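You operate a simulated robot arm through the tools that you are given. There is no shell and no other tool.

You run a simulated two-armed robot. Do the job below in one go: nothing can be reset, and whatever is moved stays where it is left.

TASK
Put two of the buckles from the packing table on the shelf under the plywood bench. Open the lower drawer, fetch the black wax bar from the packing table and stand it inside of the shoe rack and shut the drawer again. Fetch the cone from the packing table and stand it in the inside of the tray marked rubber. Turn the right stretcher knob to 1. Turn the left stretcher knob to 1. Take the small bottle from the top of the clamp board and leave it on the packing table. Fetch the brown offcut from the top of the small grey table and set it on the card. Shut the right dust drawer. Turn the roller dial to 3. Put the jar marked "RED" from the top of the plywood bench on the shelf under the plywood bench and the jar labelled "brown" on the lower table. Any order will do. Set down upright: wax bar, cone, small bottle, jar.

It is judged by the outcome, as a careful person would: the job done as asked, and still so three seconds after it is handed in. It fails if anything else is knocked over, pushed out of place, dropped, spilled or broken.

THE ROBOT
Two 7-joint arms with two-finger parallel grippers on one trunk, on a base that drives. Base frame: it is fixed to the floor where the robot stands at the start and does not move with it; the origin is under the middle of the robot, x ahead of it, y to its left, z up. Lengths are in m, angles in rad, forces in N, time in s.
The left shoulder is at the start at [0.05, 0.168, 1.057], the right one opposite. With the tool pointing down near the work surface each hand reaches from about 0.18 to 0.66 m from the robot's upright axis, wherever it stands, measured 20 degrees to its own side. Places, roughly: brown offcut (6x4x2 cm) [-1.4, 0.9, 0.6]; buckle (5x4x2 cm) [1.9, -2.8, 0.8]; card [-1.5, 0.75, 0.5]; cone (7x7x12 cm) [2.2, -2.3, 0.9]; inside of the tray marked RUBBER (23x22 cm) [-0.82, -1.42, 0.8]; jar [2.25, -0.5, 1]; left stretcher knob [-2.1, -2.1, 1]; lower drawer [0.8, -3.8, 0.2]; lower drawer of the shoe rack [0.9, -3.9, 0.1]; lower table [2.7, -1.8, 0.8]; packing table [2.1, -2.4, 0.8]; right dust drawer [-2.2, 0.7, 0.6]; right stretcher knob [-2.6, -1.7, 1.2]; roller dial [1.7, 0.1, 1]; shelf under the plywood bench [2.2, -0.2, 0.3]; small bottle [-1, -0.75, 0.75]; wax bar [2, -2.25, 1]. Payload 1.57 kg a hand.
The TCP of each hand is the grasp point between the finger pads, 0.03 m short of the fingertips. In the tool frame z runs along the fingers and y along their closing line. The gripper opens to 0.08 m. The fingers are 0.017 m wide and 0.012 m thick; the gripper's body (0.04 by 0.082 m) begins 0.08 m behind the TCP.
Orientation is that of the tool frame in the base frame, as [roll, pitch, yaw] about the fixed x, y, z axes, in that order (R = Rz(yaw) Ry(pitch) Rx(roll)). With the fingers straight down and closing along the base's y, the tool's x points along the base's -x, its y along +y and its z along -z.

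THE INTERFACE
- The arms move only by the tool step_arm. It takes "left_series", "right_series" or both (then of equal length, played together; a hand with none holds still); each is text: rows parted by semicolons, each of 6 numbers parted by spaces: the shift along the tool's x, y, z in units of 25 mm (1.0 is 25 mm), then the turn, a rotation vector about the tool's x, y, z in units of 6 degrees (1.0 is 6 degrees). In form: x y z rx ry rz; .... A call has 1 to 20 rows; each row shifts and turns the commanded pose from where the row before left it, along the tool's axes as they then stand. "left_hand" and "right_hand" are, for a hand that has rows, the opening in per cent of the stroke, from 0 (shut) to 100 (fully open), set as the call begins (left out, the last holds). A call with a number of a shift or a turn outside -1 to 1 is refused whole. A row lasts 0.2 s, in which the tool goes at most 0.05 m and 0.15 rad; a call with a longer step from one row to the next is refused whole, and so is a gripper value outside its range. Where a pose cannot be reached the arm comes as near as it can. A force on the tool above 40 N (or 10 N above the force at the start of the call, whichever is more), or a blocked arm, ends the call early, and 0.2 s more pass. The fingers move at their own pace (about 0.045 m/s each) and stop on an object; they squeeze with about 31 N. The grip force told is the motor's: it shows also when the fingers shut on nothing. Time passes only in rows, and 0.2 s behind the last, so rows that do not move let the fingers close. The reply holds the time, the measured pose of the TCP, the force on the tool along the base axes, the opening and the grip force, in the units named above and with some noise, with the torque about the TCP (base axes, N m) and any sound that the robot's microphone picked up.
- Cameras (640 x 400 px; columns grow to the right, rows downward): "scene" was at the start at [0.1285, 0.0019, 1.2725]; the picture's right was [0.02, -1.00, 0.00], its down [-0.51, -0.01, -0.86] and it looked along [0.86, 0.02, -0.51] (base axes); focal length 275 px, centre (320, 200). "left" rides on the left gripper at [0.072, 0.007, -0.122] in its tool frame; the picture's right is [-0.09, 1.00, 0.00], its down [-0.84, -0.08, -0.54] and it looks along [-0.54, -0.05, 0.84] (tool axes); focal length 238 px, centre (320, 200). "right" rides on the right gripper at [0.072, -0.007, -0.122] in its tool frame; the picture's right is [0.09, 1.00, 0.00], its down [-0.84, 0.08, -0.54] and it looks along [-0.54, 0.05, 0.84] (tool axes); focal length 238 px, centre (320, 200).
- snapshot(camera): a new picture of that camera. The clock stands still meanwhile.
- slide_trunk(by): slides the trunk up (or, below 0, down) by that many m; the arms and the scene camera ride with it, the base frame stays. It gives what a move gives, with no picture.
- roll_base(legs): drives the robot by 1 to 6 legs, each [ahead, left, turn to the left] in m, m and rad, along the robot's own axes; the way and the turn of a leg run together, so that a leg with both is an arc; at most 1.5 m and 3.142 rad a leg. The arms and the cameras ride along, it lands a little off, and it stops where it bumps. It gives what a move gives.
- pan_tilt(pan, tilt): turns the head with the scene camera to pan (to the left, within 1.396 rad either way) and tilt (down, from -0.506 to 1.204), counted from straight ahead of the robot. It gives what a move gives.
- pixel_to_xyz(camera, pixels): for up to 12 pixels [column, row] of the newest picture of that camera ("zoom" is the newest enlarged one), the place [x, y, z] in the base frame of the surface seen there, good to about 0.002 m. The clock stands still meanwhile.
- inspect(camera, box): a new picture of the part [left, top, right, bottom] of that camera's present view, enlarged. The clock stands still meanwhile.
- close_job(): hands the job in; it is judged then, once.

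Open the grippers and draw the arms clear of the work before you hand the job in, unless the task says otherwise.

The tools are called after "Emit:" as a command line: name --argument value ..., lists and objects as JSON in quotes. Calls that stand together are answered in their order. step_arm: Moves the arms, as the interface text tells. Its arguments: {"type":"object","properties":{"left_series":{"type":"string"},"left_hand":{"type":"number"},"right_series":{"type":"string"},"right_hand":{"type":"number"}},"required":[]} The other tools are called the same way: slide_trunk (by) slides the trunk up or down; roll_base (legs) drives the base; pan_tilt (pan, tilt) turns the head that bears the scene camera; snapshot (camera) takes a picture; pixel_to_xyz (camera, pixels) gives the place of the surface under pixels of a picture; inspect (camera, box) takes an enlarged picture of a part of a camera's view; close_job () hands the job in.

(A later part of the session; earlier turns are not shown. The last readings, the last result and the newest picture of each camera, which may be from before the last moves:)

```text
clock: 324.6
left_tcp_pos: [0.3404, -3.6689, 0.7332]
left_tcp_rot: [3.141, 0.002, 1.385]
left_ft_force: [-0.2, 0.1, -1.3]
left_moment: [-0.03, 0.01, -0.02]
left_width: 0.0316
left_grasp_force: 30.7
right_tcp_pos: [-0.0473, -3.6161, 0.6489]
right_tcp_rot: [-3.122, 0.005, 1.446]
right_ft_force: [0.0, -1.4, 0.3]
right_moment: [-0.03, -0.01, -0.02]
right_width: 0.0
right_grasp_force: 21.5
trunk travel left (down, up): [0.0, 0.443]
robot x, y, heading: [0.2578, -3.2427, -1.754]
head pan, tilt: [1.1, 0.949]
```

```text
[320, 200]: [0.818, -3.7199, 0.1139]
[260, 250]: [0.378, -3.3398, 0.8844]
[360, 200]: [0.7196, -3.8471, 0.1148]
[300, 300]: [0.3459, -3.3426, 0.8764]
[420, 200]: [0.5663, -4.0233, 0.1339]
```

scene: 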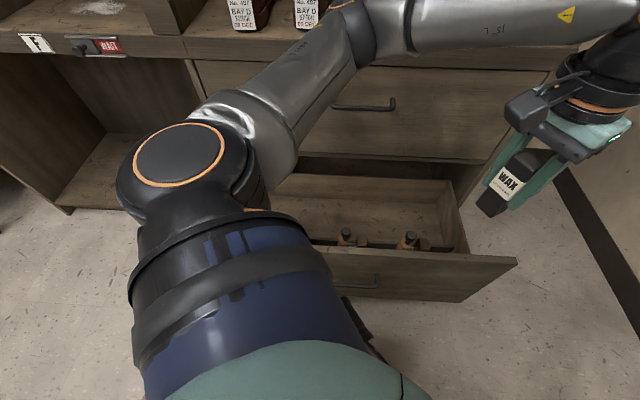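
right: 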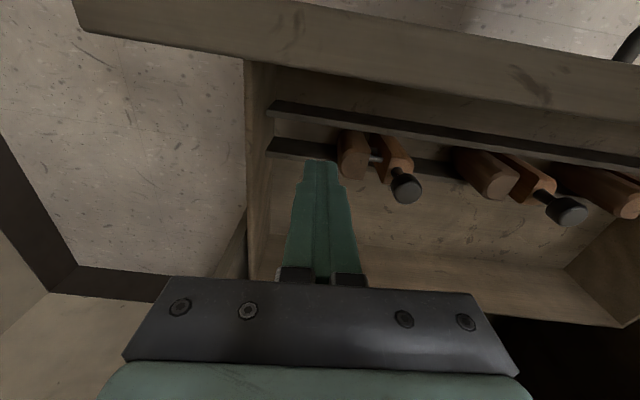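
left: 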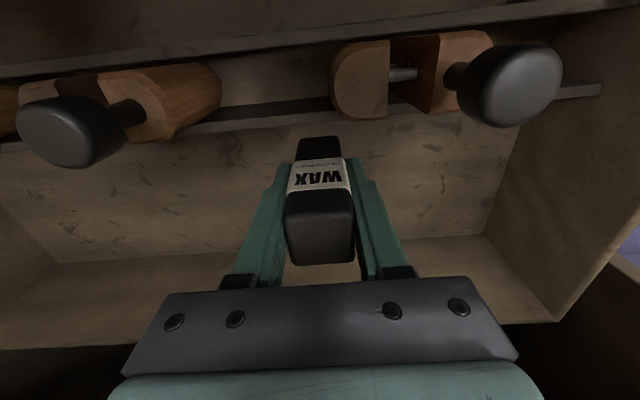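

Move slightly closer, then swing the bar around over the drawer's free spot (0.661,-3.602).

Emit:
roll_base --legs '[[0.015, 0.024, 0]]'

Emit:
step_arm --left_series "0 0 0 0 0 -0.97;0 0 0 0 0 -0.97;0 0 0 0 0 -0.97;0 0 0 0 0 -0.97;0 0 0 0 0 -0.97;0 0 0 0 0 -0.97;0 0 0 0 0 -0.97;0 0 0 0 0 -0.97;-0.4 0.96 0 0 0 0;-0.4 0.96 0 0 0 0;-0.4 0.96 0 0 0 0;-0.4 0.96 0 0 0 0;-0.4 0.96 0 0 0 0;-0.4 0.96 0 0 0 0;-0.4 0.96 0 0 0 0;-0.4 0.96 0 0 0 0;-0.4 0.96 0 0 0 0;-0.4 0.96 0 0 0 0;-0.4 0.96 0 0 0 0"

Emit:
snapshot --camera "scene"

Emit:
snapshot --camera "left"

```text
clock: 325.5
left_tcp_pos: [0.3615, -3.6866, 0.733]
left_tcp_rot: [-3.141, 0.001, 1.385]
left_ft_force: [-0.1, -0.7, -0.5]
left_moment: [0.0, 0.02, 0.0]
left_width: 0.0317
left_grasp_force: 30.5
right_tcp_pos: [-0.0265, -3.6358, 0.648]
right_tcp_rot: [-3.121, 0.006, 1.445]
right_ft_force: [0.1, -0.5, 0.2]
right_moment: [-0.01, 0.02, -0.03]
right_width: 0.0002
right_grasp_force: 21.4
trunk travel left (down, up): [0.0, 0.443]
robot x, y, heading: [0.2818, -3.2636, -1.752]
head pan, tilt: [1.1, 0.949]
```

```text
clock: 329.5
left_tcp_pos: [0.6432, -3.6197, 0.7354]
left_tcp_rot: [-3.138, 0.001, 2.195]
left_ft_force: [0.2, -0.4, -0.8]
left_moment: [-0.01, -0.03, -0.03]
left_width: 0.0319
left_grasp_force: 30.8
right_tcp_pos: [-0.0263, -3.6348, 0.6498]
right_tcp_rot: [-3.122, 0.006, 1.446]
right_ft_force: [0.5, -0.5, 0.2]
right_moment: [0.01, 0.01, -0.04]
right_width: 0.0
right_grasp_force: 21.2
trunk travel left (down, up): [0.0, 0.443]
robot x, y, heading: [0.2843, -3.2585, -1.753]
head pan, tilt: [1.1, 0.949]
```

```text
taken
```

scene: 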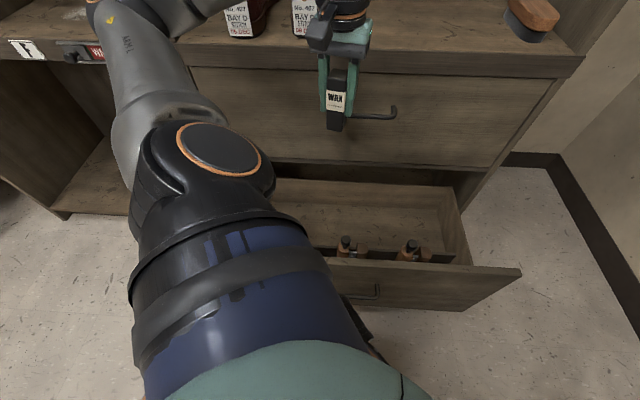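

```text
taken
```

left: 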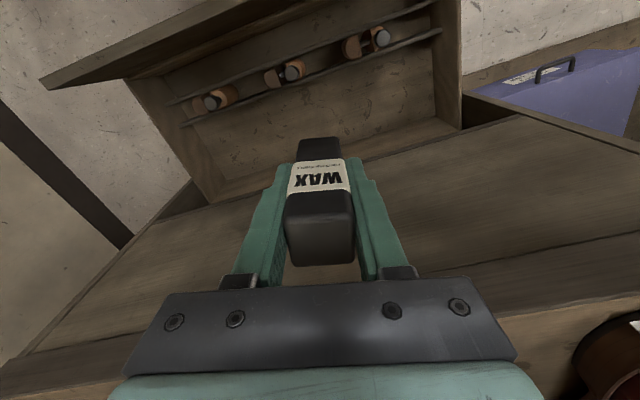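

Check the elbow's clearance to the rack before lowering.

Emit:
pixel_to_xyz --camera "scene" --pixels '[[100, 20], [130, 30], [190, 8], [230, 3], [250, 30], [340, 15], [160, 90]]'

Emit:
pan_tilt --pan 1.1 --tilt 0.5

Emit:
snapshot --camera "scene"

```text
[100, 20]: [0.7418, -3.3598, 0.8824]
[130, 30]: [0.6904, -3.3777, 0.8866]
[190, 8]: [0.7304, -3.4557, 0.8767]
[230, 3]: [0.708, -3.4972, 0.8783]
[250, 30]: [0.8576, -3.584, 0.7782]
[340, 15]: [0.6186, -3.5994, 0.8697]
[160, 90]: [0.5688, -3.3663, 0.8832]
```

```text
clock: 330.4
left_tcp_pos: [0.6408, -3.6211, 0.7345]
left_tcp_rot: [-3.14, 0.003, 2.196]
left_ft_force: [-0.1, -0.1, -0.5]
left_moment: [-0.02, 0.0, 0.0]
left_width: 0.0317
left_grasp_force: 30.5
right_tcp_pos: [-0.0262, -3.6348, 0.6491]
right_tcp_rot: [-3.123, 0.004, 1.446]
right_ft_force: [-0.2, 0.5, -0.3]
right_moment: [0.04, 0.01, 0.03]
right_width: 0.0003
right_grasp_force: 21.0
trunk travel left (down, up): [0.0, 0.443]
robot x, y, heading: [0.2801, -3.2599, -1.755]
head pan, tilt: [1.1, 0.499]
```

```text
taken
```

scene: 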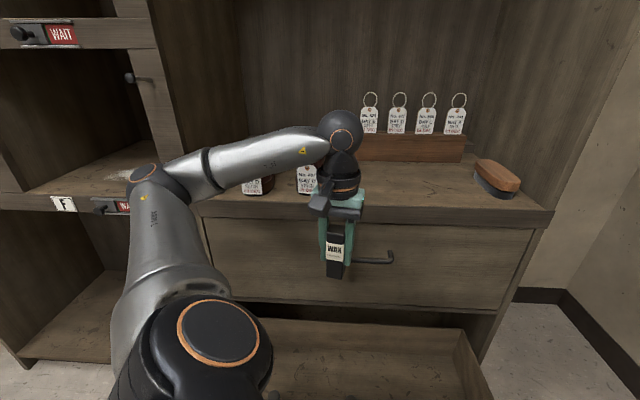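

Elbow and forearm stay ~0.16–0.22 m clear of the rack face. Lower the bar.

Emit:
step_arm --left_series "0 0 1 0 0 0;0 0 1 0 0 0;0 0 1 0 0 0;0 0 1 0 0 0;0 0 1 0 0 0;0 0 1 0 0 0;0 0 1 0 0 0;0 0 1 0 0 0;0 0 1 0 0 0;0 0 1 0 0 0;0 0 1 0 0 0;0 0 1 0 0 0;0 0 1 0 0 0;0 0 1 0 0 0;0 0 1 0 0 0"

Emit:
pan_tilt --pan 1.2 --tilt 0.85

Emit:
snapshot --camera "scene"

Emit:
snapshot --camera "left"

```text
clock: 333.6
left_tcp_pos: [0.6388, -3.6221, 0.3565]
left_tcp_rot: [-3.141, 0.001, 2.197]
left_ft_force: [-0.2, 0.5, -1.1]
left_moment: [0.01, -0.01, 0.0]
left_width: 0.0316
left_grasp_force: 31.4
right_tcp_pos: [-0.0266, -3.6356, 0.6498]
right_tcp_rot: [-3.123, 0.006, 1.446]
right_ft_force: [0.4, 0.4, 0.9]
right_moment: [0.02, -0.02, -0.01]
right_width: 0.0
right_grasp_force: 21.3
trunk travel left (down, up): [0.0, 0.443]
robot x, y, heading: [0.2831, -3.2608, -1.755]
head pan, tilt: [1.1, 0.499]
```

```text
clock: 334.5
left_tcp_pos: [0.6386, -3.6219, 0.3584]
left_tcp_rot: [-3.139, 0.002, 2.197]
left_ft_force: [0.7, -0.9, -0.6]
left_moment: [0.02, 0.0, 0.01]
left_width: 0.0317
left_grasp_force: 30.6
right_tcp_pos: [-0.028, -3.6351, 0.6493]
right_tcp_rot: [-3.122, 0.006, 1.447]
right_ft_force: [0.3, -0.4, -0.6]
right_moment: [0.01, 0.01, 0.0]
right_width: 0.0
right_grasp_force: 21.4
trunk travel left (down, up): [0.0, 0.443]
robot x, y, heading: [0.2808, -3.2612, -1.755]
head pan, tilt: [1.201, 0.85]
```

```text
taken
```

scene: 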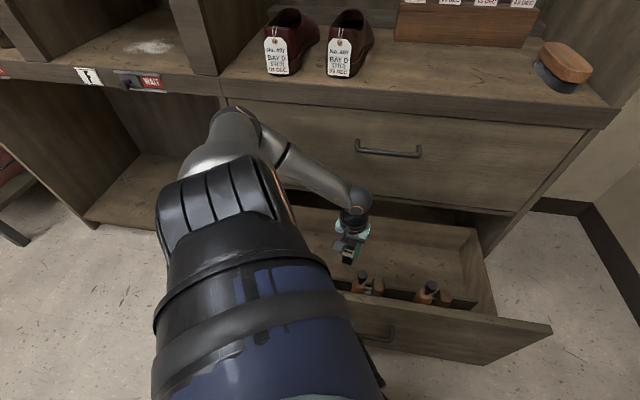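

```text
taken
```

left: 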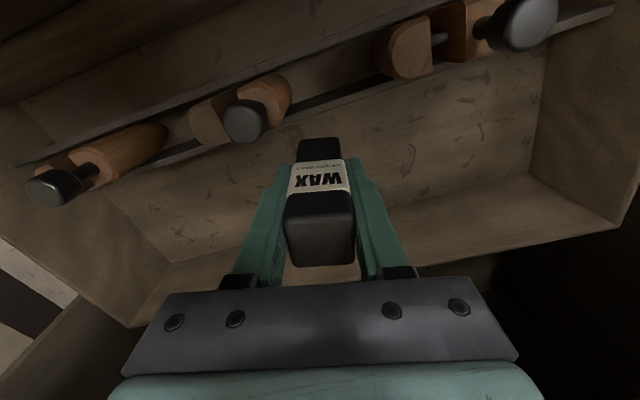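

Reach is fine now. Shift 30 mm left for clearance to the middle tool, and lower to just above the floor.

Emit:
step_arm --left_series "0 0.6 0 0 0 0;0 0.6 0 0 0 0;0 0 1 0 0 0;0 0 1 0 0 0;0 0 1 0 0 0;0 0 1 0 0 0;0 0 1 0 0 0;0 0 1 0 0 0;0 0 0.6 0 0 0"

Emit:
snapshot --camera "left"

Emit:
snapshot --camera "scene"

```text
clock: 336.3
left_tcp_pos: [0.6654, -3.6133, 0.2162]
left_tcp_rot: [-3.136, 0.018, 2.204]
left_ft_force: [5.6, 4.0, 35.0]
left_moment: [-0.17, 0.66, -0.05]
left_width: 0.0316
left_grasp_force: 30.9
right_tcp_pos: [-0.0256, -3.6346, 0.648]
right_tcp_rot: [-3.126, 0.007, 1.446]
right_ft_force: [0.8, 0.2, -0.6]
right_moment: [-0.01, 0.0, -0.01]
right_width: 0.0003
right_grasp_force: 20.8
trunk travel left (down, up): [0.0, 0.443]
robot x, y, heading: [0.2814, -3.2628, -1.751]
head pan, tilt: [1.201, 0.85]
stopped in row 9 (left hand): the force on the tool passed its limit at 91 N (the readings are from after the stop); the commanded pose is now the measured one
```

```text
taken
```

left: 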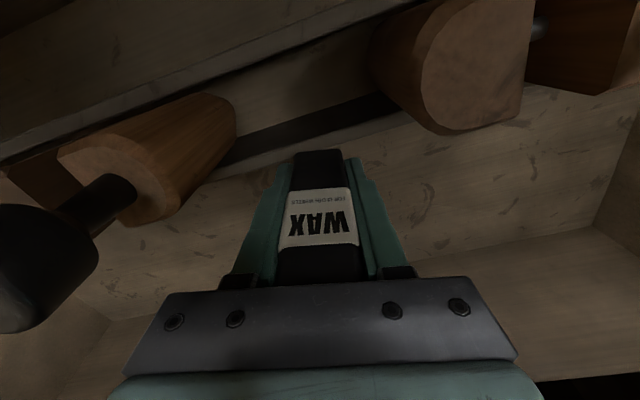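

```text
taken
```

scene: 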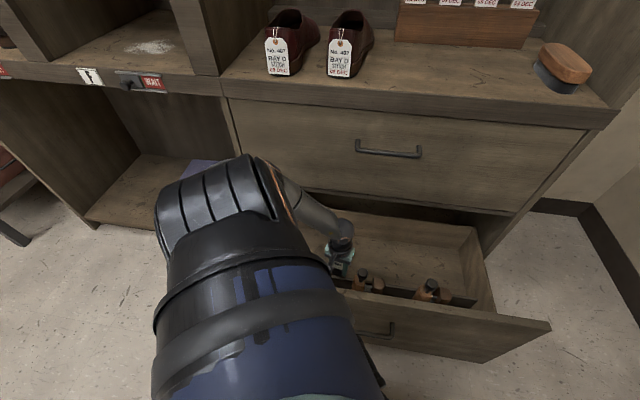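

The foot touched the divider rail (z≈0.155) and slipped in the grip. Lift 5 cm and measure the rail and the bar.

Emit:
step_arm --left_series "0 0 -1 0 0 0;0 0 -1 0 0 0"

Emit:
snapshot --camera "left"

Emit:
pixel_to_xyz --camera "left" --pixels '[[270, 145], [300, 140], [380, 120], [200, 165], [450, 160], [320, 260], [320, 230], [420, 200], [240, 240], [318, 160]]'

Emit:
pixel_to_xyz --camera "scene" --pixels '[[460, 330], [540, 330], [500, 320], [460, 300], [440, 260]]'

```text
clock: 336.9
left_tcp_pos: [0.6614, -3.6091, 0.2626]
left_tcp_rot: [-3.133, 0.007, 2.2]
left_ft_force: [-0.9, -0.1, -0.2]
left_moment: [0.01, 0.01, -0.03]
left_width: 0.0316
left_grasp_force: 31.3
right_tcp_pos: [-0.027, -3.6348, 0.6489]
right_tcp_rot: [-3.123, 0.006, 1.444]
right_ft_force: [0.5, 0.4, 0.2]
right_moment: [-0.04, -0.01, 0.01]
right_width: 0.0
right_grasp_force: 20.8
trunk travel left (down, up): [0.0, 0.443]
robot x, y, heading: [0.2812, -3.2634, -1.757]
head pan, tilt: [1.201, 0.85]
```

```text
taken
```

left: 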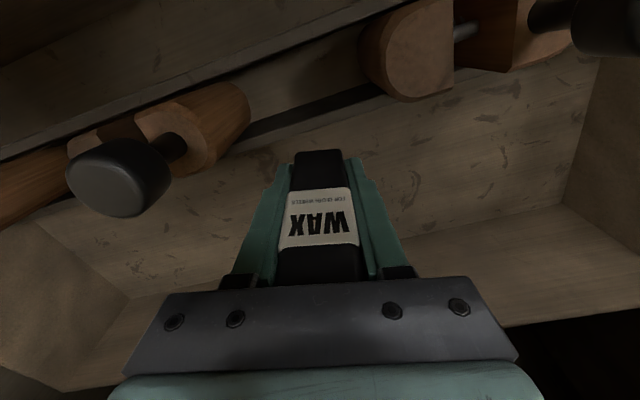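

```text
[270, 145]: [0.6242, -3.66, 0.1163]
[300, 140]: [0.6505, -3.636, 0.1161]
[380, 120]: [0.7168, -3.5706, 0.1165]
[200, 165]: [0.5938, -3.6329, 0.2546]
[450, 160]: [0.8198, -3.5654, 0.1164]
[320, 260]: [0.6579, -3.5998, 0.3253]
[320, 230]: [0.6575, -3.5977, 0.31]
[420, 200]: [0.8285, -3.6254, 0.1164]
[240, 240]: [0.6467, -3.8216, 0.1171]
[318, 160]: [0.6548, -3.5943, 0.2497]
```

```text
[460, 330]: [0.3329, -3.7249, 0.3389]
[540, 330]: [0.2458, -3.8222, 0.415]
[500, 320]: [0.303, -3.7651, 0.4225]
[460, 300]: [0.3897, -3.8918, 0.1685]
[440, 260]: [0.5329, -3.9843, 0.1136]
```

The bar slid up in the grip by ~35 mm. Measure the rail strip and blocks near the foot to understand the contact.

Emit:
pixel_to_xyz --camera "left" --pixels '[[280, 122], [320, 110], [350, 100], [255, 130], [290, 128], [230, 120], [420, 70], [300, 100], [350, 60], [320, 152], [320, 280], [345, 265]]'

Emit:
inspect --camera "left" --box '[200, 60, 460, 290]'

```text
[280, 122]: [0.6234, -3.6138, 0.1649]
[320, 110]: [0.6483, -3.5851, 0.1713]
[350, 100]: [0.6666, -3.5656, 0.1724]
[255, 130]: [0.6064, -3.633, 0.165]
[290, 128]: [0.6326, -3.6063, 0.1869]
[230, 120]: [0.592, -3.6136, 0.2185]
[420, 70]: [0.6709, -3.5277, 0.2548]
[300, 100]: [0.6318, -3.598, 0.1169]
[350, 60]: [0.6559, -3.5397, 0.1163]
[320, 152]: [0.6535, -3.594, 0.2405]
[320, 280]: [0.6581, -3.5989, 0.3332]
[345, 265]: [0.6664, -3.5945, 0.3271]
```

```text
1.74 times, centred on (330, 175) of left
```

zoom: 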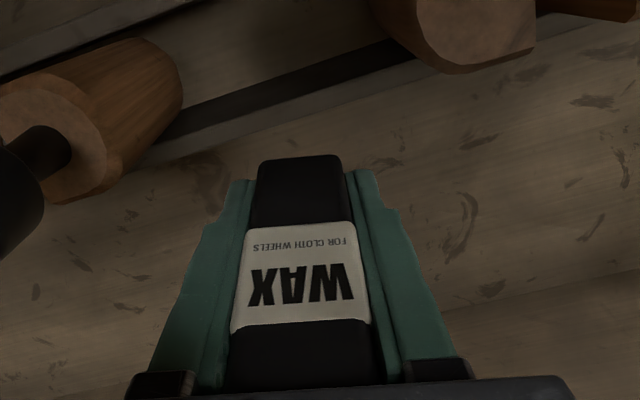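

The rail's top is at z 0.187 and I clipped it. I must re-grip the bar higher up: I'll lift out and stand it briefly on the rack's free shelf above the drawers.

Emit:
step_arm --left_series "0 0 -1 0 0 0;0 0 -1 0 0 0;0 0 -1 0 0 0;0 0 -1 0 0 0;0 0 -1 0 0 0;0 0 -1 0 0 0;0 0 -1 0 0 0;0 0 -1 0 0 0;0 0 -1 0 0 0;0 0 -1 0 0 0;0 0 -1 0 0 0;0 0 -1 0 0 0;0 0 -1 0 0 0;0 0 -1 0 0 0;0 0 -1 0 0 0;0 0 -1 0 0 0;0 0 -1 0 0 0;0 0 -1 0 0 0;0 0 -1 0 0 0;0 0 -1 0 0 0"

Emit:
step_arm --left_series "0 0 -1 0 0 0;0 0 -1 0 0 0;0 0 -1 0 0 0;0 0 -1 0 0 0;0 0 -0.6 0 0 0"

Emit:
pan_tilt --pan 0.9 --tilt 0.6

Emit:
snapshot --camera "scene"

Emit:
snapshot --camera "left"

```text
clock: 341.1
left_tcp_pos: [0.6648, -3.6029, 0.7629]
left_tcp_rot: [-3.133, 0.006, 2.201]
left_ft_force: [-0.2, 0.8, -0.7]
left_moment: [0.01, 0.02, -0.02]
left_width: 0.0315
left_grasp_force: 31.3
right_tcp_pos: [-0.027, -3.6348, 0.6492]
right_tcp_rot: [-3.122, 0.005, 1.446]
right_ft_force: [0.0, -0.1, 0.1]
right_moment: [-0.01, -0.02, 0.0]
right_width: 0.0
right_grasp_force: 21.4
trunk travel left (down, up): [0.0, 0.443]
robot x, y, heading: [0.2792, -3.2642, -1.753]
head pan, tilt: [1.201, 0.85]
```

```text
clock: 342.3
left_tcp_pos: [0.6646, -3.601, 0.8766]
left_tcp_rot: [-3.135, 0.007, 2.199]
left_ft_force: [-0.5, 0.8, -1.2]
left_moment: [0.02, 0.01, -0.01]
left_width: 0.0316
left_grasp_force: 30.6
right_tcp_pos: [-0.0256, -3.6358, 0.6487]
right_tcp_rot: [-3.122, 0.003, 1.444]
right_ft_force: [0.5, -0.2, -0.2]
right_moment: [-0.04, 0.01, 0.01]
right_width: 0.0002
right_grasp_force: 21.2
trunk travel left (down, up): [0.0, 0.443]
robot x, y, heading: [0.2828, -3.2612, -1.752]
head pan, tilt: [1.201, 0.85]
```

```text
clock: 343.1
left_tcp_pos: [0.6649, -3.6015, 0.8778]
left_tcp_rot: [-3.134, 0.007, 2.201]
left_ft_force: [0.0, -0.5, -0.6]
left_moment: [0.0, 0.01, -0.01]
left_width: 0.0316
left_grasp_force: 31.2
right_tcp_pos: [-0.0264, -3.6357, 0.6489]
right_tcp_rot: [-3.121, 0.005, 1.445]
right_ft_force: [0.2, 0.1, -0.4]
right_moment: [0.0, -0.01, 0.0]
right_width: 0.0
right_grasp_force: 21.5
trunk travel left (down, up): [0.0, 0.443]
robot x, y, heading: [0.2799, -3.2644, -1.757]
head pan, tilt: [0.901, 0.6]
```

```text
taken
```

scene: 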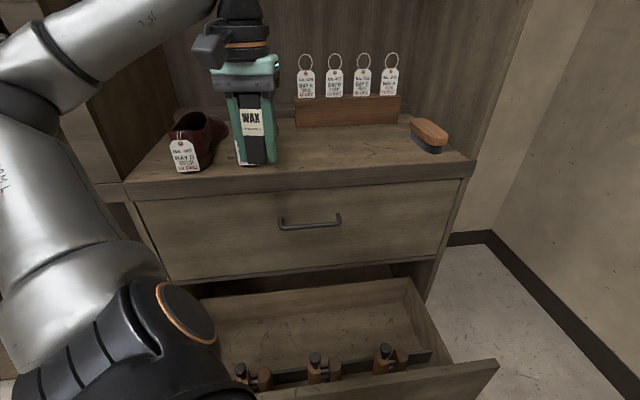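

```text
taken
```

left: 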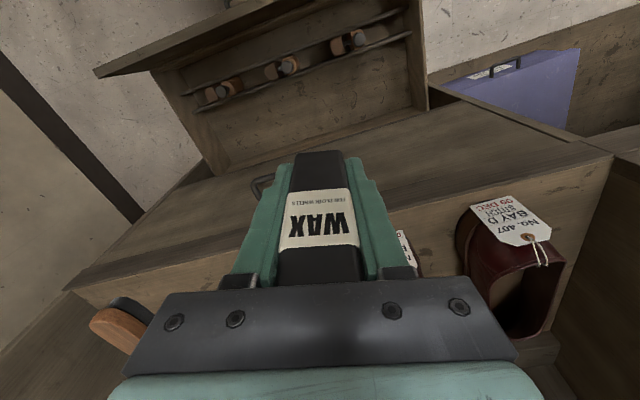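

The shelf in front of the tag block is free around (340,145). Measure it.

Emit:
pixel_to_xyz --camera "scene" --pixels '[[340, 145], [300, 150], [370, 150], [400, 135], [340, 165], [215, 150], [340, 125], [256, 163], [240, 165]]'

Emit:
inspect --camera "scene" --box '[190, 50, 310, 180]'

```text
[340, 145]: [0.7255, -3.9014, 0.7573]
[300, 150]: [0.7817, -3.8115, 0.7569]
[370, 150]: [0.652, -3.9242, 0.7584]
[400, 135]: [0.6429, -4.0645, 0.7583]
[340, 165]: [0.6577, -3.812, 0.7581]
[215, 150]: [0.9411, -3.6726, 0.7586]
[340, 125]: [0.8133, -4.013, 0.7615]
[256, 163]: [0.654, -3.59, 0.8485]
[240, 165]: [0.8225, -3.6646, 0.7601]
```

```text
3.08 times, centred on (250, 115) of scene
```

zoom: 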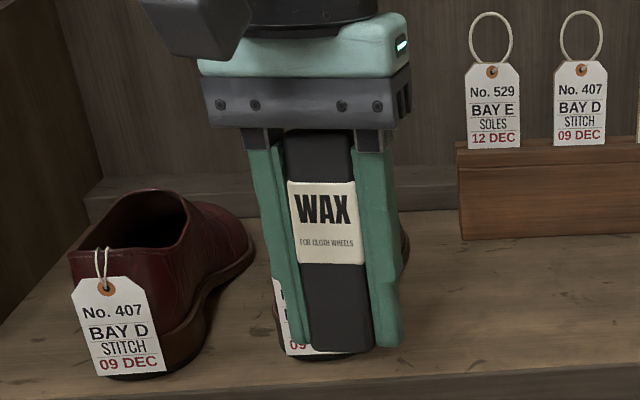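

Stand it at (0.732,-3.771) on the shelf (z 0.758), keeping right of the shoe: move right first, then in.

Emit:
step_arm --left_series "0 -0.61 0 0 0 0;0 -0.61 0 0 0 0;0 -0.61 0 0 0 0;-0.9 0 0 0 0 0;-0.9 0 0 0 0 0;-0.9 0 0 0 0 0;-0.9 0 0 0 0 0;-0.9 0 0 0 0 0;-0.9 0 0 0 0 0;-0.9 0 0 0 0 0;-0.76 0 0 0 0 0;0 0 1 0 0 0;0 0 1 0 0 0"

Emit:
snapshot --camera "scene"

Emit:
snapshot --camera "left"

```text
clock: 345.9
left_tcp_pos: [0.7303, -3.7713, 0.8296]
left_tcp_rot: [-3.134, 0.006, 2.201]
left_ft_force: [0.0, 0.0, -1.5]
left_moment: [0.01, -0.02, 0.03]
left_width: 0.0316
left_grasp_force: 30.9
right_tcp_pos: [-0.026, -3.6362, 0.649]
right_tcp_rot: [-3.123, 0.005, 1.445]
right_ft_force: [-0.3, 1.1, -0.3]
right_moment: [-0.02, 0.04, 0.01]
right_width: 0.0
right_grasp_force: 21.6
trunk travel left (down, up): [0.0, 0.443]
robot x, y, heading: [0.2798, -3.2653, -1.754]
head pan, tilt: [0.901, 0.6]
```

```text
taken
```

scene: 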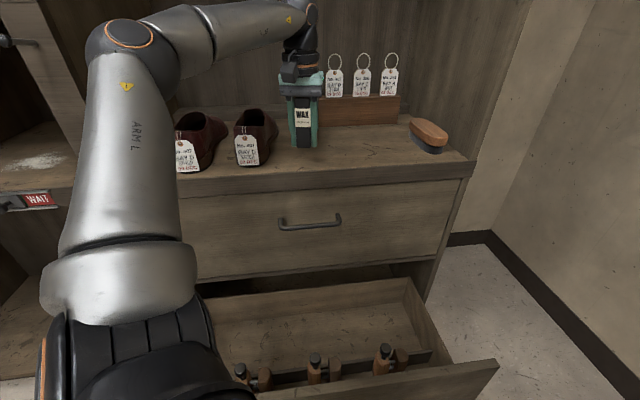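

```text
taken
```

left: 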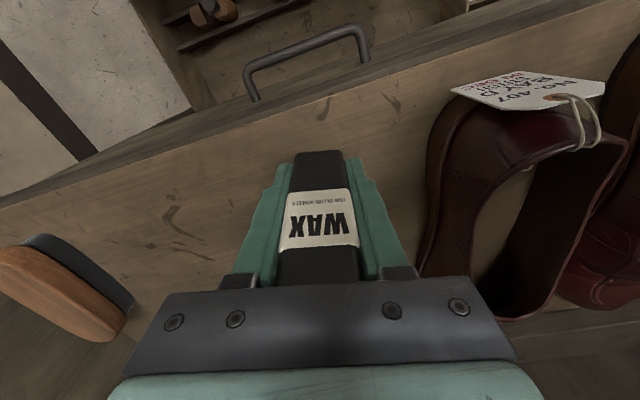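

Lower gently until it touches the shelf.

Emit:
step_arm --left_series "0 0 0.5 0 0 0;0 0 0.5 0 0 0;0 0 0.3 0 0 0;0 0 0.1 0 0 0"

Emit:
step_arm --left_series "0 0 0.08 0 0 0;0 0 0.08 0 0 0"

Emit:
inspect --camera "scene" --box '[270, 60, 350, 170]'

```text
clock: 346.9
left_tcp_pos: [0.7305, -3.7715, 0.7947]
left_tcp_rot: [-3.133, 0.007, 2.201]
left_ft_force: [0.3, -0.6, -1.4]
left_moment: [0.0, -0.01, 0.02]
left_width: 0.0317
left_grasp_force: 30.9
right_tcp_pos: [-0.0268, -3.6358, 0.6481]
right_tcp_rot: [-3.123, 0.006, 1.444]
right_ft_force: [0.0, 0.3, 0.4]
right_moment: [0.0, -0.01, 0.02]
right_width: 0.0001
right_grasp_force: 21.0
trunk travel left (down, up): [0.0, 0.443]
robot x, y, heading: [0.2823, -3.264, -1.757]
head pan, tilt: [0.901, 0.6]
```

```text
clock: 347.5
left_tcp_pos: [0.7301, -3.7712, 0.7914]
left_tcp_rot: [-3.133, 0.011, 2.201]
left_ft_force: [2.7, 1.2, 8.7]
left_moment: [0.0, -0.31, 0.01]
left_width: 0.0316
left_grasp_force: 30.9
right_tcp_pos: [-0.0252, -3.6349, 0.6483]
right_tcp_rot: [-3.125, 0.005, 1.444]
right_ft_force: [-0.1, -0.1, 0.2]
right_moment: [0.01, 0.01, 0.0]
right_width: 0.0
right_grasp_force: 21.6
trunk travel left (down, up): [0.0, 0.443]
robot x, y, heading: [0.283, -3.2659, -1.755]
head pan, tilt: [0.901, 0.6]
```

```text
3.64 times, centred on (310, 115) of scene
```

zoom: 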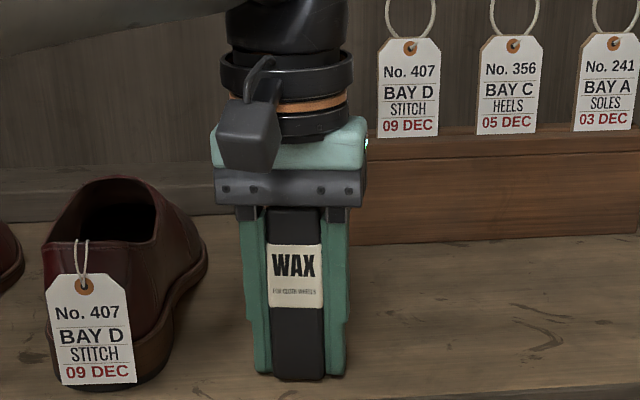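

Contact felt (8.7 N). Open part-way, rise 59 mm and re-grip near the top.

Emit:
step_arm --left_series "0 0 0 0 0 0;0 0 0 0 0 0;0 0 -0.4 0 0 0;0 0 -0.6 0 0 0;0 0 -0.7 0 0 0;0 0 -0.65 0 0 0;0 0 0 0 0 0" --left_hand 70

Emit:
snapshot --camera "left"

Emit:
inspect --camera "scene" --box '[270, 40, 350, 170]'

```text
clock: 349.1
left_tcp_pos: [0.732, -3.7725, 0.8506]
left_tcp_rot: [-3.132, 0.008, 2.2]
left_ft_force: [1.0, -1.0, 0.3]
left_moment: [0.0, 0.0, 0.03]
left_width: 0.0561
left_grasp_force: 0.0
right_tcp_pos: [-0.026, -3.6355, 0.6486]
right_tcp_rot: [-3.122, 0.005, 1.446]
right_ft_force: [0.4, -0.3, -0.4]
right_moment: [0.02, 0.02, 0.01]
right_width: 0.0
right_grasp_force: 21.3
trunk travel left (down, up): [0.0, 0.443]
robot x, y, heading: [0.2832, -3.2618, -1.759]
head pan, tilt: [0.901, 0.6]
```

```text
taken
```

left: 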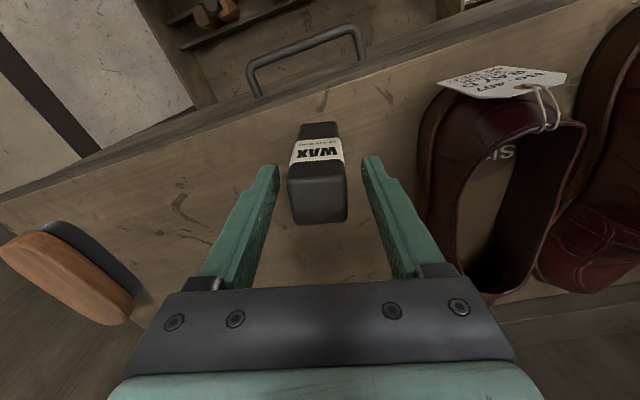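

```text
3.08 times, centred on (310, 105) of scene
```

zoom: 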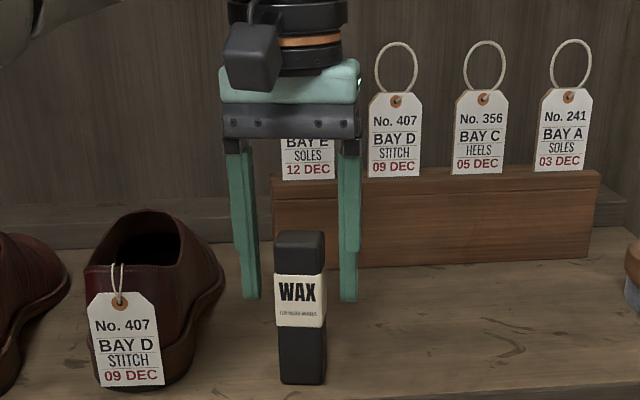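

The bar stands straight; TCP is 0.0926 above its foot. Close and lift.

Emit:
step_arm --left_series "0 0 0 0 0 0;0 0 0 0 0 0;0 0 0 0 0 0;0 0 0 0 0 0" --left_hand 0

Emit:
step_arm --left_series "0 0 -0.6 0 0 0;0 0 -1 0 0 0;0.9 0 -0.4 0 0 0;0.9 0 0 0 0 0;0.9 0 0 0 0 0;0.9 0 0 0 0 0;0.9 0 0 0 0 0;0.9 0 0 0 0 0;0.6 0 0 0 0 0"

Emit:
snapshot --camera "left"

Emit:
snapshot --camera "scene"

```text
clock: 350.1
left_tcp_pos: [0.7318, -3.7724, 0.8498]
left_tcp_rot: [-3.132, 0.009, 2.2]
left_ft_force: [0.1, -1.0, 0.8]
left_moment: [0.02, -0.02, 0.0]
left_width: 0.0317
left_grasp_force: 31.0
right_tcp_pos: [-0.0264, -3.6342, 0.6482]
right_tcp_rot: [-3.122, 0.005, 1.445]
right_ft_force: [-0.2, 1.3, 0.1]
right_moment: [0.03, -0.01, 0.03]
right_width: 0.0001
right_grasp_force: 21.6
trunk travel left (down, up): [0.0, 0.443]
robot x, y, heading: [0.2816, -3.2597, -1.754]
head pan, tilt: [0.901, 0.6]
```

```text
clock: 352.1
left_tcp_pos: [0.6411, -3.6485, 0.8978]
left_tcp_rot: [-3.133, 0.007, 2.2]
left_ft_force: [-0.5, -0.2, -1.3]
left_moment: [0.0, 0.03, 0.01]
left_width: 0.0314
left_grasp_force: 31.1
right_tcp_pos: [-0.026, -3.6358, 0.6488]
right_tcp_rot: [-3.124, 0.005, 1.446]
right_ft_force: [0.5, 0.2, 0.5]
right_moment: [0.01, -0.03, -0.01]
right_width: 0.0
right_grasp_force: 21.6
trunk travel left (down, up): [0.0, 0.443]
robot x, y, heading: [0.285, -3.2621, -1.755]
head pan, tilt: [0.901, 0.6]
```

```text
taken
```

left: 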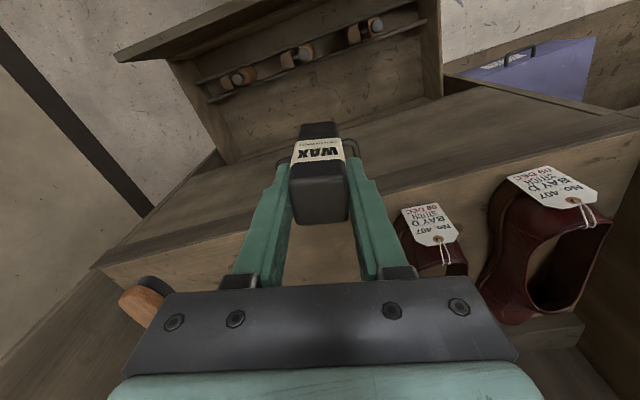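

```text
taken
```

scene: 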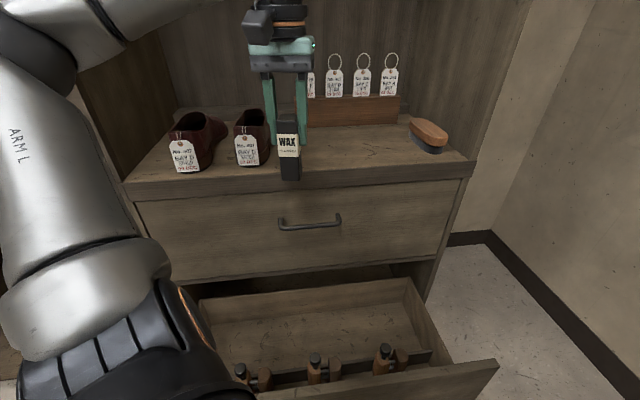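

Shift 30 mm left, then descend (staying 0.11 m off the face to clear the upper handle) to z≈0.31.

Emit:
step_arm --left_series "0 0.62 0 0 0 0;0 0.62 0 0 0 0;0 0 1 0 0 0;0 0 1 0 0 0;0 0 1 0 0 0;0 0 1 0 0 0;0 0 1 0 0 0;0 0 1 0 0 0;0 0 1 0 0 0;0 0 1 0 0 0;0 0 1 0 0 0;0 0 1 0 0 0;0 0 1 0 0 0;0 0 1 0 0 0;0 0 1 0 0 0;0 0 1 0 0 0;0 0 1 0 0 0;0 0 1 0 0 0;0 0 1 0 0 0;0 0 1 0 0 0"

Emit:
step_arm --left_series "0 0 1 0 0 0;0 0 1 0 0 0;0 0 1 0 0 0;0 0 1 0 0 0;0 0 1 0 0 0;0 0 0.4 0 0 0"

Emit:
snapshot --camera "left"

Emit:
pan_tilt --pan 0.9 --tilt 0.85

Emit:
snapshot --camera "scene"

```text
clock: 356.3
left_tcp_pos: [0.6676, -3.6389, 0.4467]
left_tcp_rot: [-3.133, 0.008, 2.202]
left_ft_force: [-0.1, -0.3, -0.4]
left_moment: [-0.02, 0.03, -0.02]
left_width: 0.0315
left_grasp_force: 31.4
right_tcp_pos: [-0.0273, -3.6362, 0.6495]
right_tcp_rot: [-3.12, 0.006, 1.446]
right_ft_force: [0.7, 0.0, 0.1]
right_moment: [-0.02, -0.03, 0.01]
right_width: 0.0004
right_grasp_force: 21.5
trunk travel left (down, up): [0.0, 0.443]
robot x, y, heading: [0.2823, -3.262, -1.75]
head pan, tilt: [0.901, 0.6]
```

```text
clock: 357.7
left_tcp_pos: [0.6652, -3.638, 0.3128]
left_tcp_rot: [-3.135, 0.009, 2.199]
left_ft_force: [0.8, -0.6, -0.9]
left_moment: [-0.01, 0.0, -0.02]
left_width: 0.0315
left_grasp_force: 30.8
right_tcp_pos: [-0.0264, -3.6355, 0.6482]
right_tcp_rot: [-3.124, 0.004, 1.445]
right_ft_force: [0.4, 0.1, 0.3]
right_moment: [-0.01, 0.01, 0.01]
right_width: 0.0001
right_grasp_force: 21.1
trunk travel left (down, up): [0.0, 0.443]
robot x, y, heading: [0.2803, -3.2601, -1.754]
head pan, tilt: [0.901, 0.6]
```

```text
taken
```

left: 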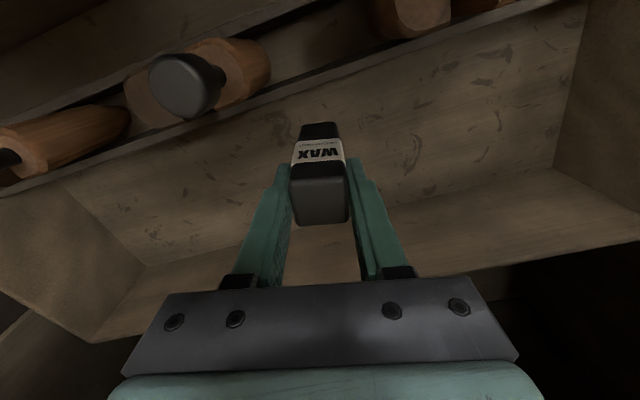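

```text
clock: 358.5
left_tcp_pos: [0.6658, -3.6398, 0.3136]
left_tcp_rot: [-3.133, 0.006, 2.201]
left_ft_force: [1.0, -0.9, -0.9]
left_moment: [-0.01, -0.02, -0.03]
left_width: 0.0315
left_grasp_force: 30.9
right_tcp_pos: [-0.0264, -3.6357, 0.648]
right_tcp_rot: [-3.121, 0.005, 1.445]
right_ft_force: [-0.4, -0.4, 0.0]
right_moment: [0.01, 0.02, -0.02]
right_width: 0.0
right_grasp_force: 21.3
trunk travel left (down, up): [0.0, 0.443]
robot x, y, heading: [0.2785, -3.2633, -1.757]
head pan, tilt: [0.901, 0.85]
```

```text
taken
```

scene: 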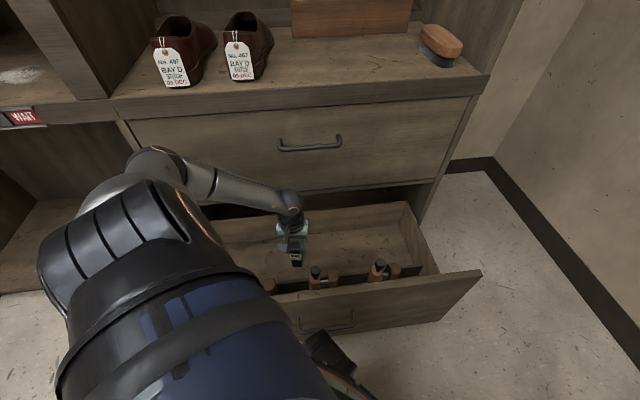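

Check the rail's inner edge relative to the bar (p·n −2.90 now).

Emit:
pixel_to_xyz --camera "left" --pixels '[[300, 88], [300, 94], [330, 78], [330, 84], [360, 70], [318, 128], [318, 200], [320, 215], [330, 100]]'

Emit:
inspect --camera "left" --box '[230, 50, 420, 240]'

```text
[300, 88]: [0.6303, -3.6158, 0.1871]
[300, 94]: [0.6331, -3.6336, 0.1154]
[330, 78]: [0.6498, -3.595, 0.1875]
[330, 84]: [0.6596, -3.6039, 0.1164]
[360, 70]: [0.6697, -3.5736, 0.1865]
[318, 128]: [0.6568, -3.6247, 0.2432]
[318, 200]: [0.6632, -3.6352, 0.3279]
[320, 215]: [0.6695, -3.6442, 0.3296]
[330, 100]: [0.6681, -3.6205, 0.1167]
```

```text
2.11 times, centred on (325, 145) of left
```

zoom: 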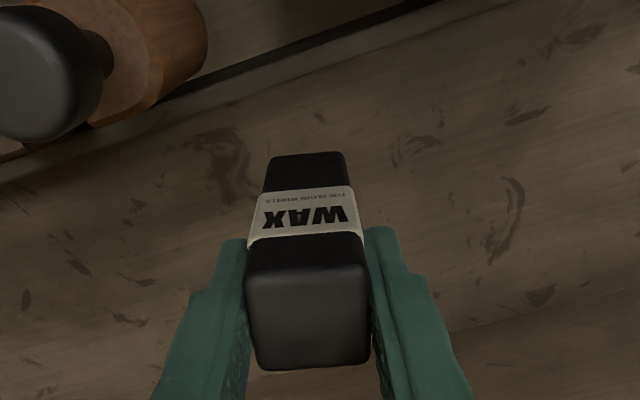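

Clearance to the rail is ~20 mm. Lower straight down to just above the floor (TCP ≈0.213).

Emit:
step_arm --left_series "0 0 0.9 0 0 0;0 0 0.9 0 0 0;0 0 0.9 0 0 0;0 0 0.9 0 0 0;0 0 0.4 0 0 0"

Emit:
snapshot --camera "left"

```text
clock: 359.7
left_tcp_pos: [0.6662, -3.6403, 0.2108]
left_tcp_rot: [-3.132, 0.008, 2.198]
left_ft_force: [0.0, 0.0, -0.9]
left_moment: [0.01, -0.03, 0.01]
left_width: 0.0312
left_grasp_force: 31.7
right_tcp_pos: [-0.0259, -3.6353, 0.6494]
right_tcp_rot: [-3.122, 0.006, 1.445]
right_ft_force: [-0.2, -0.3, -0.4]
right_moment: [0.01, -0.03, 0.02]
right_width: 0.0003
right_grasp_force: 21.5
trunk travel left (down, up): [0.0, 0.443]
robot x, y, heading: [0.2821, -3.2609, -1.752]
head pan, tilt: [0.901, 0.85]
```

```text
taken
```

left: 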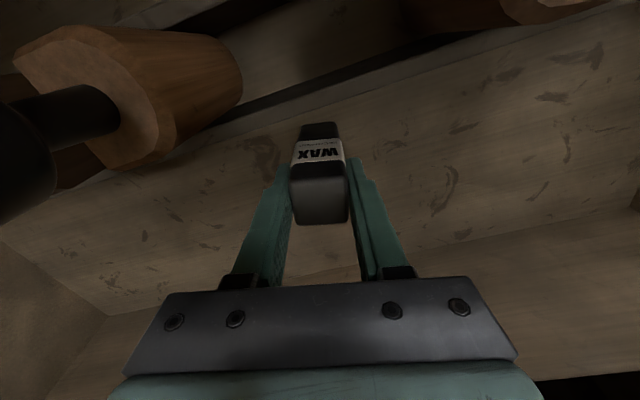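

Touch down gently.

Emit:
step_arm --left_series "0 0 0.06 0 0 0;0 0 0.06 0 0 0"

Emit:
step_arm --left_series "0 0 0.04 0 0 0;0 0 0 0 0 0"

```text
clock: 360.3
left_tcp_pos: [0.6657, -3.641, 0.2093]
left_tcp_rot: [-3.134, 0.008, 2.2]
left_ft_force: [-0.3, 0.1, -1.3]
left_moment: [-0.03, 0.0, 0.02]
left_width: 0.0316
left_grasp_force: 31.0
right_tcp_pos: [-0.0269, -3.6353, 0.648]
right_tcp_rot: [-3.122, 0.005, 1.445]
right_ft_force: [-0.6, -0.1, 0.2]
right_moment: [0.0, -0.03, -0.04]
right_width: 0.0002
right_grasp_force: 21.3
trunk travel left (down, up): [0.0, 0.443]
robot x, y, heading: [0.2808, -3.264, -1.751]
head pan, tilt: [0.901, 0.85]
```

```text
clock: 360.9
left_tcp_pos: [0.6654, -3.641, 0.2079]
left_tcp_rot: [-3.134, 0.007, 2.202]
left_ft_force: [0.1, -0.1, -0.8]
left_moment: [0.01, -0.02, -0.02]
left_width: 0.0315
left_grasp_force: 30.9
right_tcp_pos: [-0.0253, -3.6348, 0.649]
right_tcp_rot: [-3.122, 0.005, 1.445]
right_ft_force: [-0.5, 0.2, 1.5]
right_moment: [-0.01, 0.0, 0.02]
right_width: 0.0001
right_grasp_force: 21.0
trunk travel left (down, up): [0.0, 0.443]
robot x, y, heading: [0.2816, -3.2607, -1.751]
head pan, tilt: [0.901, 0.85]
```

No contact yet; a bit lower.

Emit:
step_arm --left_series "0 0 0.06 0 0 0;0 0 0 0 0 0"

Emit:
step_arm --left_series "0 0 0.06 0 0 0;0 0 0 0 0 0"

```text
clock: 361.5
left_tcp_pos: [0.667, -3.6399, 0.2065]
left_tcp_rot: [-3.132, 0.009, 2.202]
left_ft_force: [-0.6, 0.2, -1.3]
left_moment: [0.0, -0.01, 0.02]
left_width: 0.0315
left_grasp_force: 31.2
right_tcp_pos: [-0.026, -3.6366, 0.6487]
right_tcp_rot: [-3.122, 0.006, 1.445]
right_ft_force: [1.2, 0.1, 0.5]
right_moment: [0.0, 0.0, -0.01]
right_width: 0.0
right_grasp_force: 21.3
trunk travel left (down, up): [0.0, 0.443]
robot x, y, heading: [0.2803, -3.2642, -1.755]
head pan, tilt: [0.901, 0.85]
```

```text
clock: 362.1
left_tcp_pos: [0.666, -3.6395, 0.2055]
left_tcp_rot: [-3.134, 0.008, 2.2]
left_ft_force: [-0.3, 1.0, 2.8]
left_moment: [0.1, 0.0, 0.03]
left_width: 0.0315
left_grasp_force: 31.3
right_tcp_pos: [-0.0261, -3.6363, 0.6492]
right_tcp_rot: [-3.126, 0.006, 1.444]
right_ft_force: [-0.7, -0.2, 0.2]
right_moment: [0.01, 0.04, 0.02]
right_width: 0.0
right_grasp_force: 20.9
trunk travel left (down, up): [0.0, 0.443]
robot x, y, heading: [0.2839, -3.2632, -1.757]
head pan, tilt: [0.901, 0.85]
```

Contact (2.8 N). Open part-way and rise out.

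Emit:
step_arm --left_series "0 0 0 0 0 0;0 0 0 0 0 0;0 0 0 0 0 0;0 0 -0.4 0 0 0;0 0 -0.8 0 0 0;0 0 -0.8 0 0 0;0 0 -1 0 0 0;0 0 -1 0 0 0;0 0 -1 0 0 0;0 0 -1 0 0 0" --left_hand 75

Emit:
snapshot --camera "left"

```text
clock: 364.3
left_tcp_pos: [0.6676, -3.6393, 0.3587]
left_tcp_rot: [-3.133, 0.007, 2.201]
left_ft_force: [0.0, -0.7, 0.4]
left_moment: [0.0, 0.02, 0.01]
left_width: 0.0598
left_grasp_force: 0.1
right_tcp_pos: [-0.0269, -3.6359, 0.6489]
right_tcp_rot: [-3.122, 0.004, 1.446]
right_ft_force: [-0.2, -0.1, -0.7]
right_moment: [0.01, 0.03, -0.02]
right_width: 0.0
right_grasp_force: 21.2
trunk travel left (down, up): [0.0, 0.443]
robot x, y, heading: [0.2791, -3.262, -1.755]
head pan, tilt: [0.901, 0.85]
```

```text
taken
```

left: 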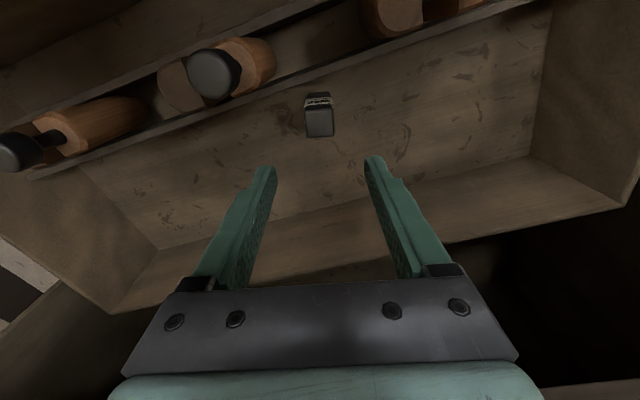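

The wax bar stands in the drawer. Raise the left hand out (moving 25 mm outward first).

Emit:
step_arm --left_series "1 0 0 0 0 0;0 0 -1 0 0 0;0 0 -1 0 0 0;0 0 -1 0 0 0;0 0 -1 0 0 0;0 0 -1 0 0 0;0 0 -1 0 0 0;0 0 -1 0 0 0;0 0 -1 0 0 0;0 0 -1 0 0 0;0 0 -1 0 0 0;0 0 -1 0 0 0;0 0 -1 0 0 0;0 0 -1 0 0 0;0 0 -1 0 0 0;0 0 -1 0 0 0;1 0 0 0 0 0;1 -1 0 0 0 0;1 -1 0 0 0 0;1 -1 0 0 0 0"

Emit:
step_arm --left_series "0.5 -1 0 0 0 1;0.5 -1 0 0 0 1;0.5 -1 0 0 0 1;0.5 -1 0 0 0 1;0.3 -1 0 0 0 1;0.3 -0.5 0 0 0 1;0 0 0 0 0 1;0 0 0 0 0 0.7"

Emit:
roll_base --legs '[[-0.1, -0.2, 0], [0, 0, 1.035]]'

Emit:
pan_tilt --pan 0.0 --tilt 0.85

Emit:
snapshot --camera "scene"

```text
clock: 368.5
left_tcp_pos: [0.5341, -3.5759, 0.7294]
left_tcp_rot: [-3.132, 0.008, 2.204]
left_ft_force: [-0.3, -0.1, -0.6]
left_moment: [0.0, 0.0, -0.01]
left_width: 0.0599
left_grasp_force: 0.1
right_tcp_pos: [-0.0258, -3.6344, 0.6487]
right_tcp_rot: [-3.122, 0.005, 1.444]
right_ft_force: [-0.1, 0.3, 0.4]
right_moment: [0.01, 0.06, -0.01]
right_width: 0.0
right_grasp_force: 21.7
trunk travel left (down, up): [0.0, 0.443]
robot x, y, heading: [0.2816, -3.2624, -1.755]
head pan, tilt: [0.901, 0.85]
```

```text
clock: 370.3
left_tcp_pos: [0.3828, -3.5696, 0.7311]
left_tcp_rot: [3.141, 0.013, 1.391]
left_ft_force: [0.1, -0.1, 0.5]
left_moment: [0.0, -0.01, -0.01]
left_width: 0.0599
left_grasp_force: 0.1
right_tcp_pos: [-0.0255, -3.6353, 0.6494]
right_tcp_rot: [-3.124, 0.005, 1.445]
right_ft_force: [-0.9, 0.1, 0.1]
right_moment: [0.03, -0.02, 0.01]
right_width: 0.0
right_grasp_force: 21.4
trunk travel left (down, up): [0.0, 0.443]
robot x, y, heading: [0.2848, -3.2585, -1.754]
head pan, tilt: [0.901, 0.85]
```

```text
clock: 375.2
left_tcp_pos: [0.4241, -3.2026, 0.7306]
left_tcp_rot: [-3.141, 0.013, 2.42]
left_ft_force: [-0.3, -0.4, 0.0]
left_moment: [0.0, 0.04, 0.02]
left_width: 0.06
left_grasp_force: 0.0
right_tcp_pos: [0.2679, -3.5881, 0.6481]
right_tcp_rot: [-3.122, 0.004, 2.471]
right_ft_force: [-1.0, 1.2, 0.2]
right_moment: [-0.01, 0.01, 0.03]
right_width: 0.0
right_grasp_force: 21.5
trunk travel left (down, up): [0.0, 0.443]
robot x, y, heading: [0.1116, -3.1299, -0.725]
head pan, tilt: [0.901, 0.85]
```

```text
clock: 376.4
left_tcp_pos: [0.4246, -3.2029, 0.7315]
left_tcp_rot: [-3.142, 0.012, 2.42]
left_ft_force: [0.0, -0.3, -0.3]
left_moment: [-0.01, -0.02, -0.03]
left_width: 0.0601
left_grasp_force: 0.0
right_tcp_pos: [0.2678, -3.587, 0.649]
right_tcp_rot: [-3.121, 0.005, 2.471]
right_ft_force: [-0.9, -0.2, 0.0]
right_moment: [-0.01, 0.02, 0.02]
right_width: 0.0
right_grasp_force: 21.2
trunk travel left (down, up): [0.0, 0.443]
robot x, y, heading: [0.1092, -3.1288, -0.728]
head pan, tilt: [0.0, 0.85]
```

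```text
taken
```

scene: 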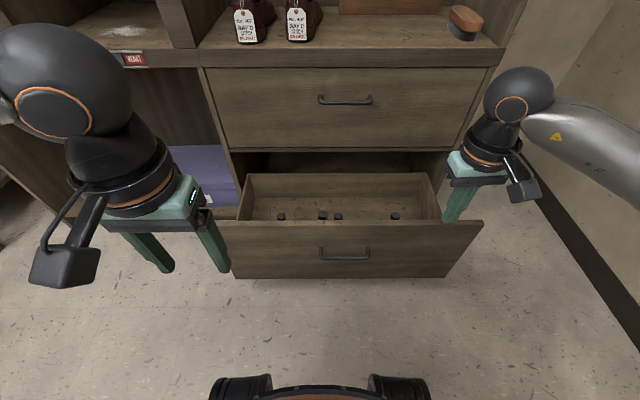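

The bar stands in the drawer (323,216). Now pitch the right fist forward ~42° and lower it in front of the drawer face.

Emit:
step_arm --right_series "0 0 0 0 -1 0;0 0 0 0 -1 0;0 0 0 0 -1 0;0 0 0 0 -1 0;0 0 0 0 -1 0;0 0 0 0 -1 0;0 0 0 0 -1 0;0.84 0 0.93 0 0 0;0.84 0 0.93 0 0 0;0.84 0 0.93 0 0 0;0.84 0 0.93 0 0 0;0.84 0 0.93 0 0 0;0.84 0 0.93 0 0 0;0.84 0 0.93 0 0 0;0.84 0 0.93 0 0 0" --right_hand 0

Emit:
snapshot --camera "scene"

```text
clock: 379.6
left_tcp_pos: [0.4231, -3.2042, 0.7312]
left_tcp_rot: [-3.141, 0.013, 2.421]
left_ft_force: [0.6, 0.1, -0.3]
left_moment: [0.01, -0.01, 0.02]
left_width: 0.0599
left_grasp_force: 0.1
right_tcp_pos: [0.2676, -3.5959, 0.515]
right_tcp_rot: [-3.12, 0.732, 2.488]
right_ft_force: [-0.2, -0.2, 0.4]
right_moment: [0.01, 0.0, -0.01]
right_width: 0.0
right_grasp_force: 21.6
right hand out of reach, approached as far as the arm can: row 12, 13, 14, 15
trunk travel left (down, up): [0.0, 0.443]
robot x, y, heading: [0.1079, -3.1321, -0.724]
head pan, tilt: [0.0, 0.85]
```

```text
taken
```

scene: 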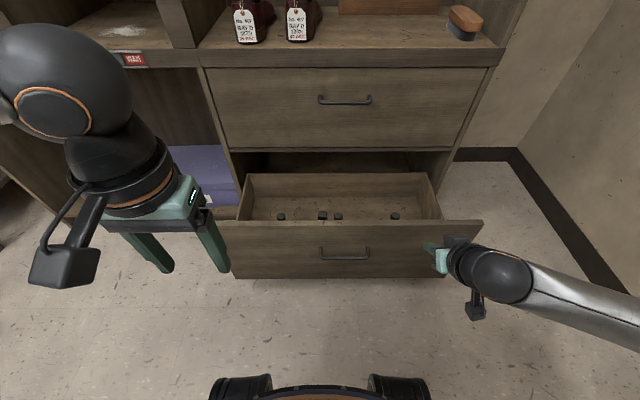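

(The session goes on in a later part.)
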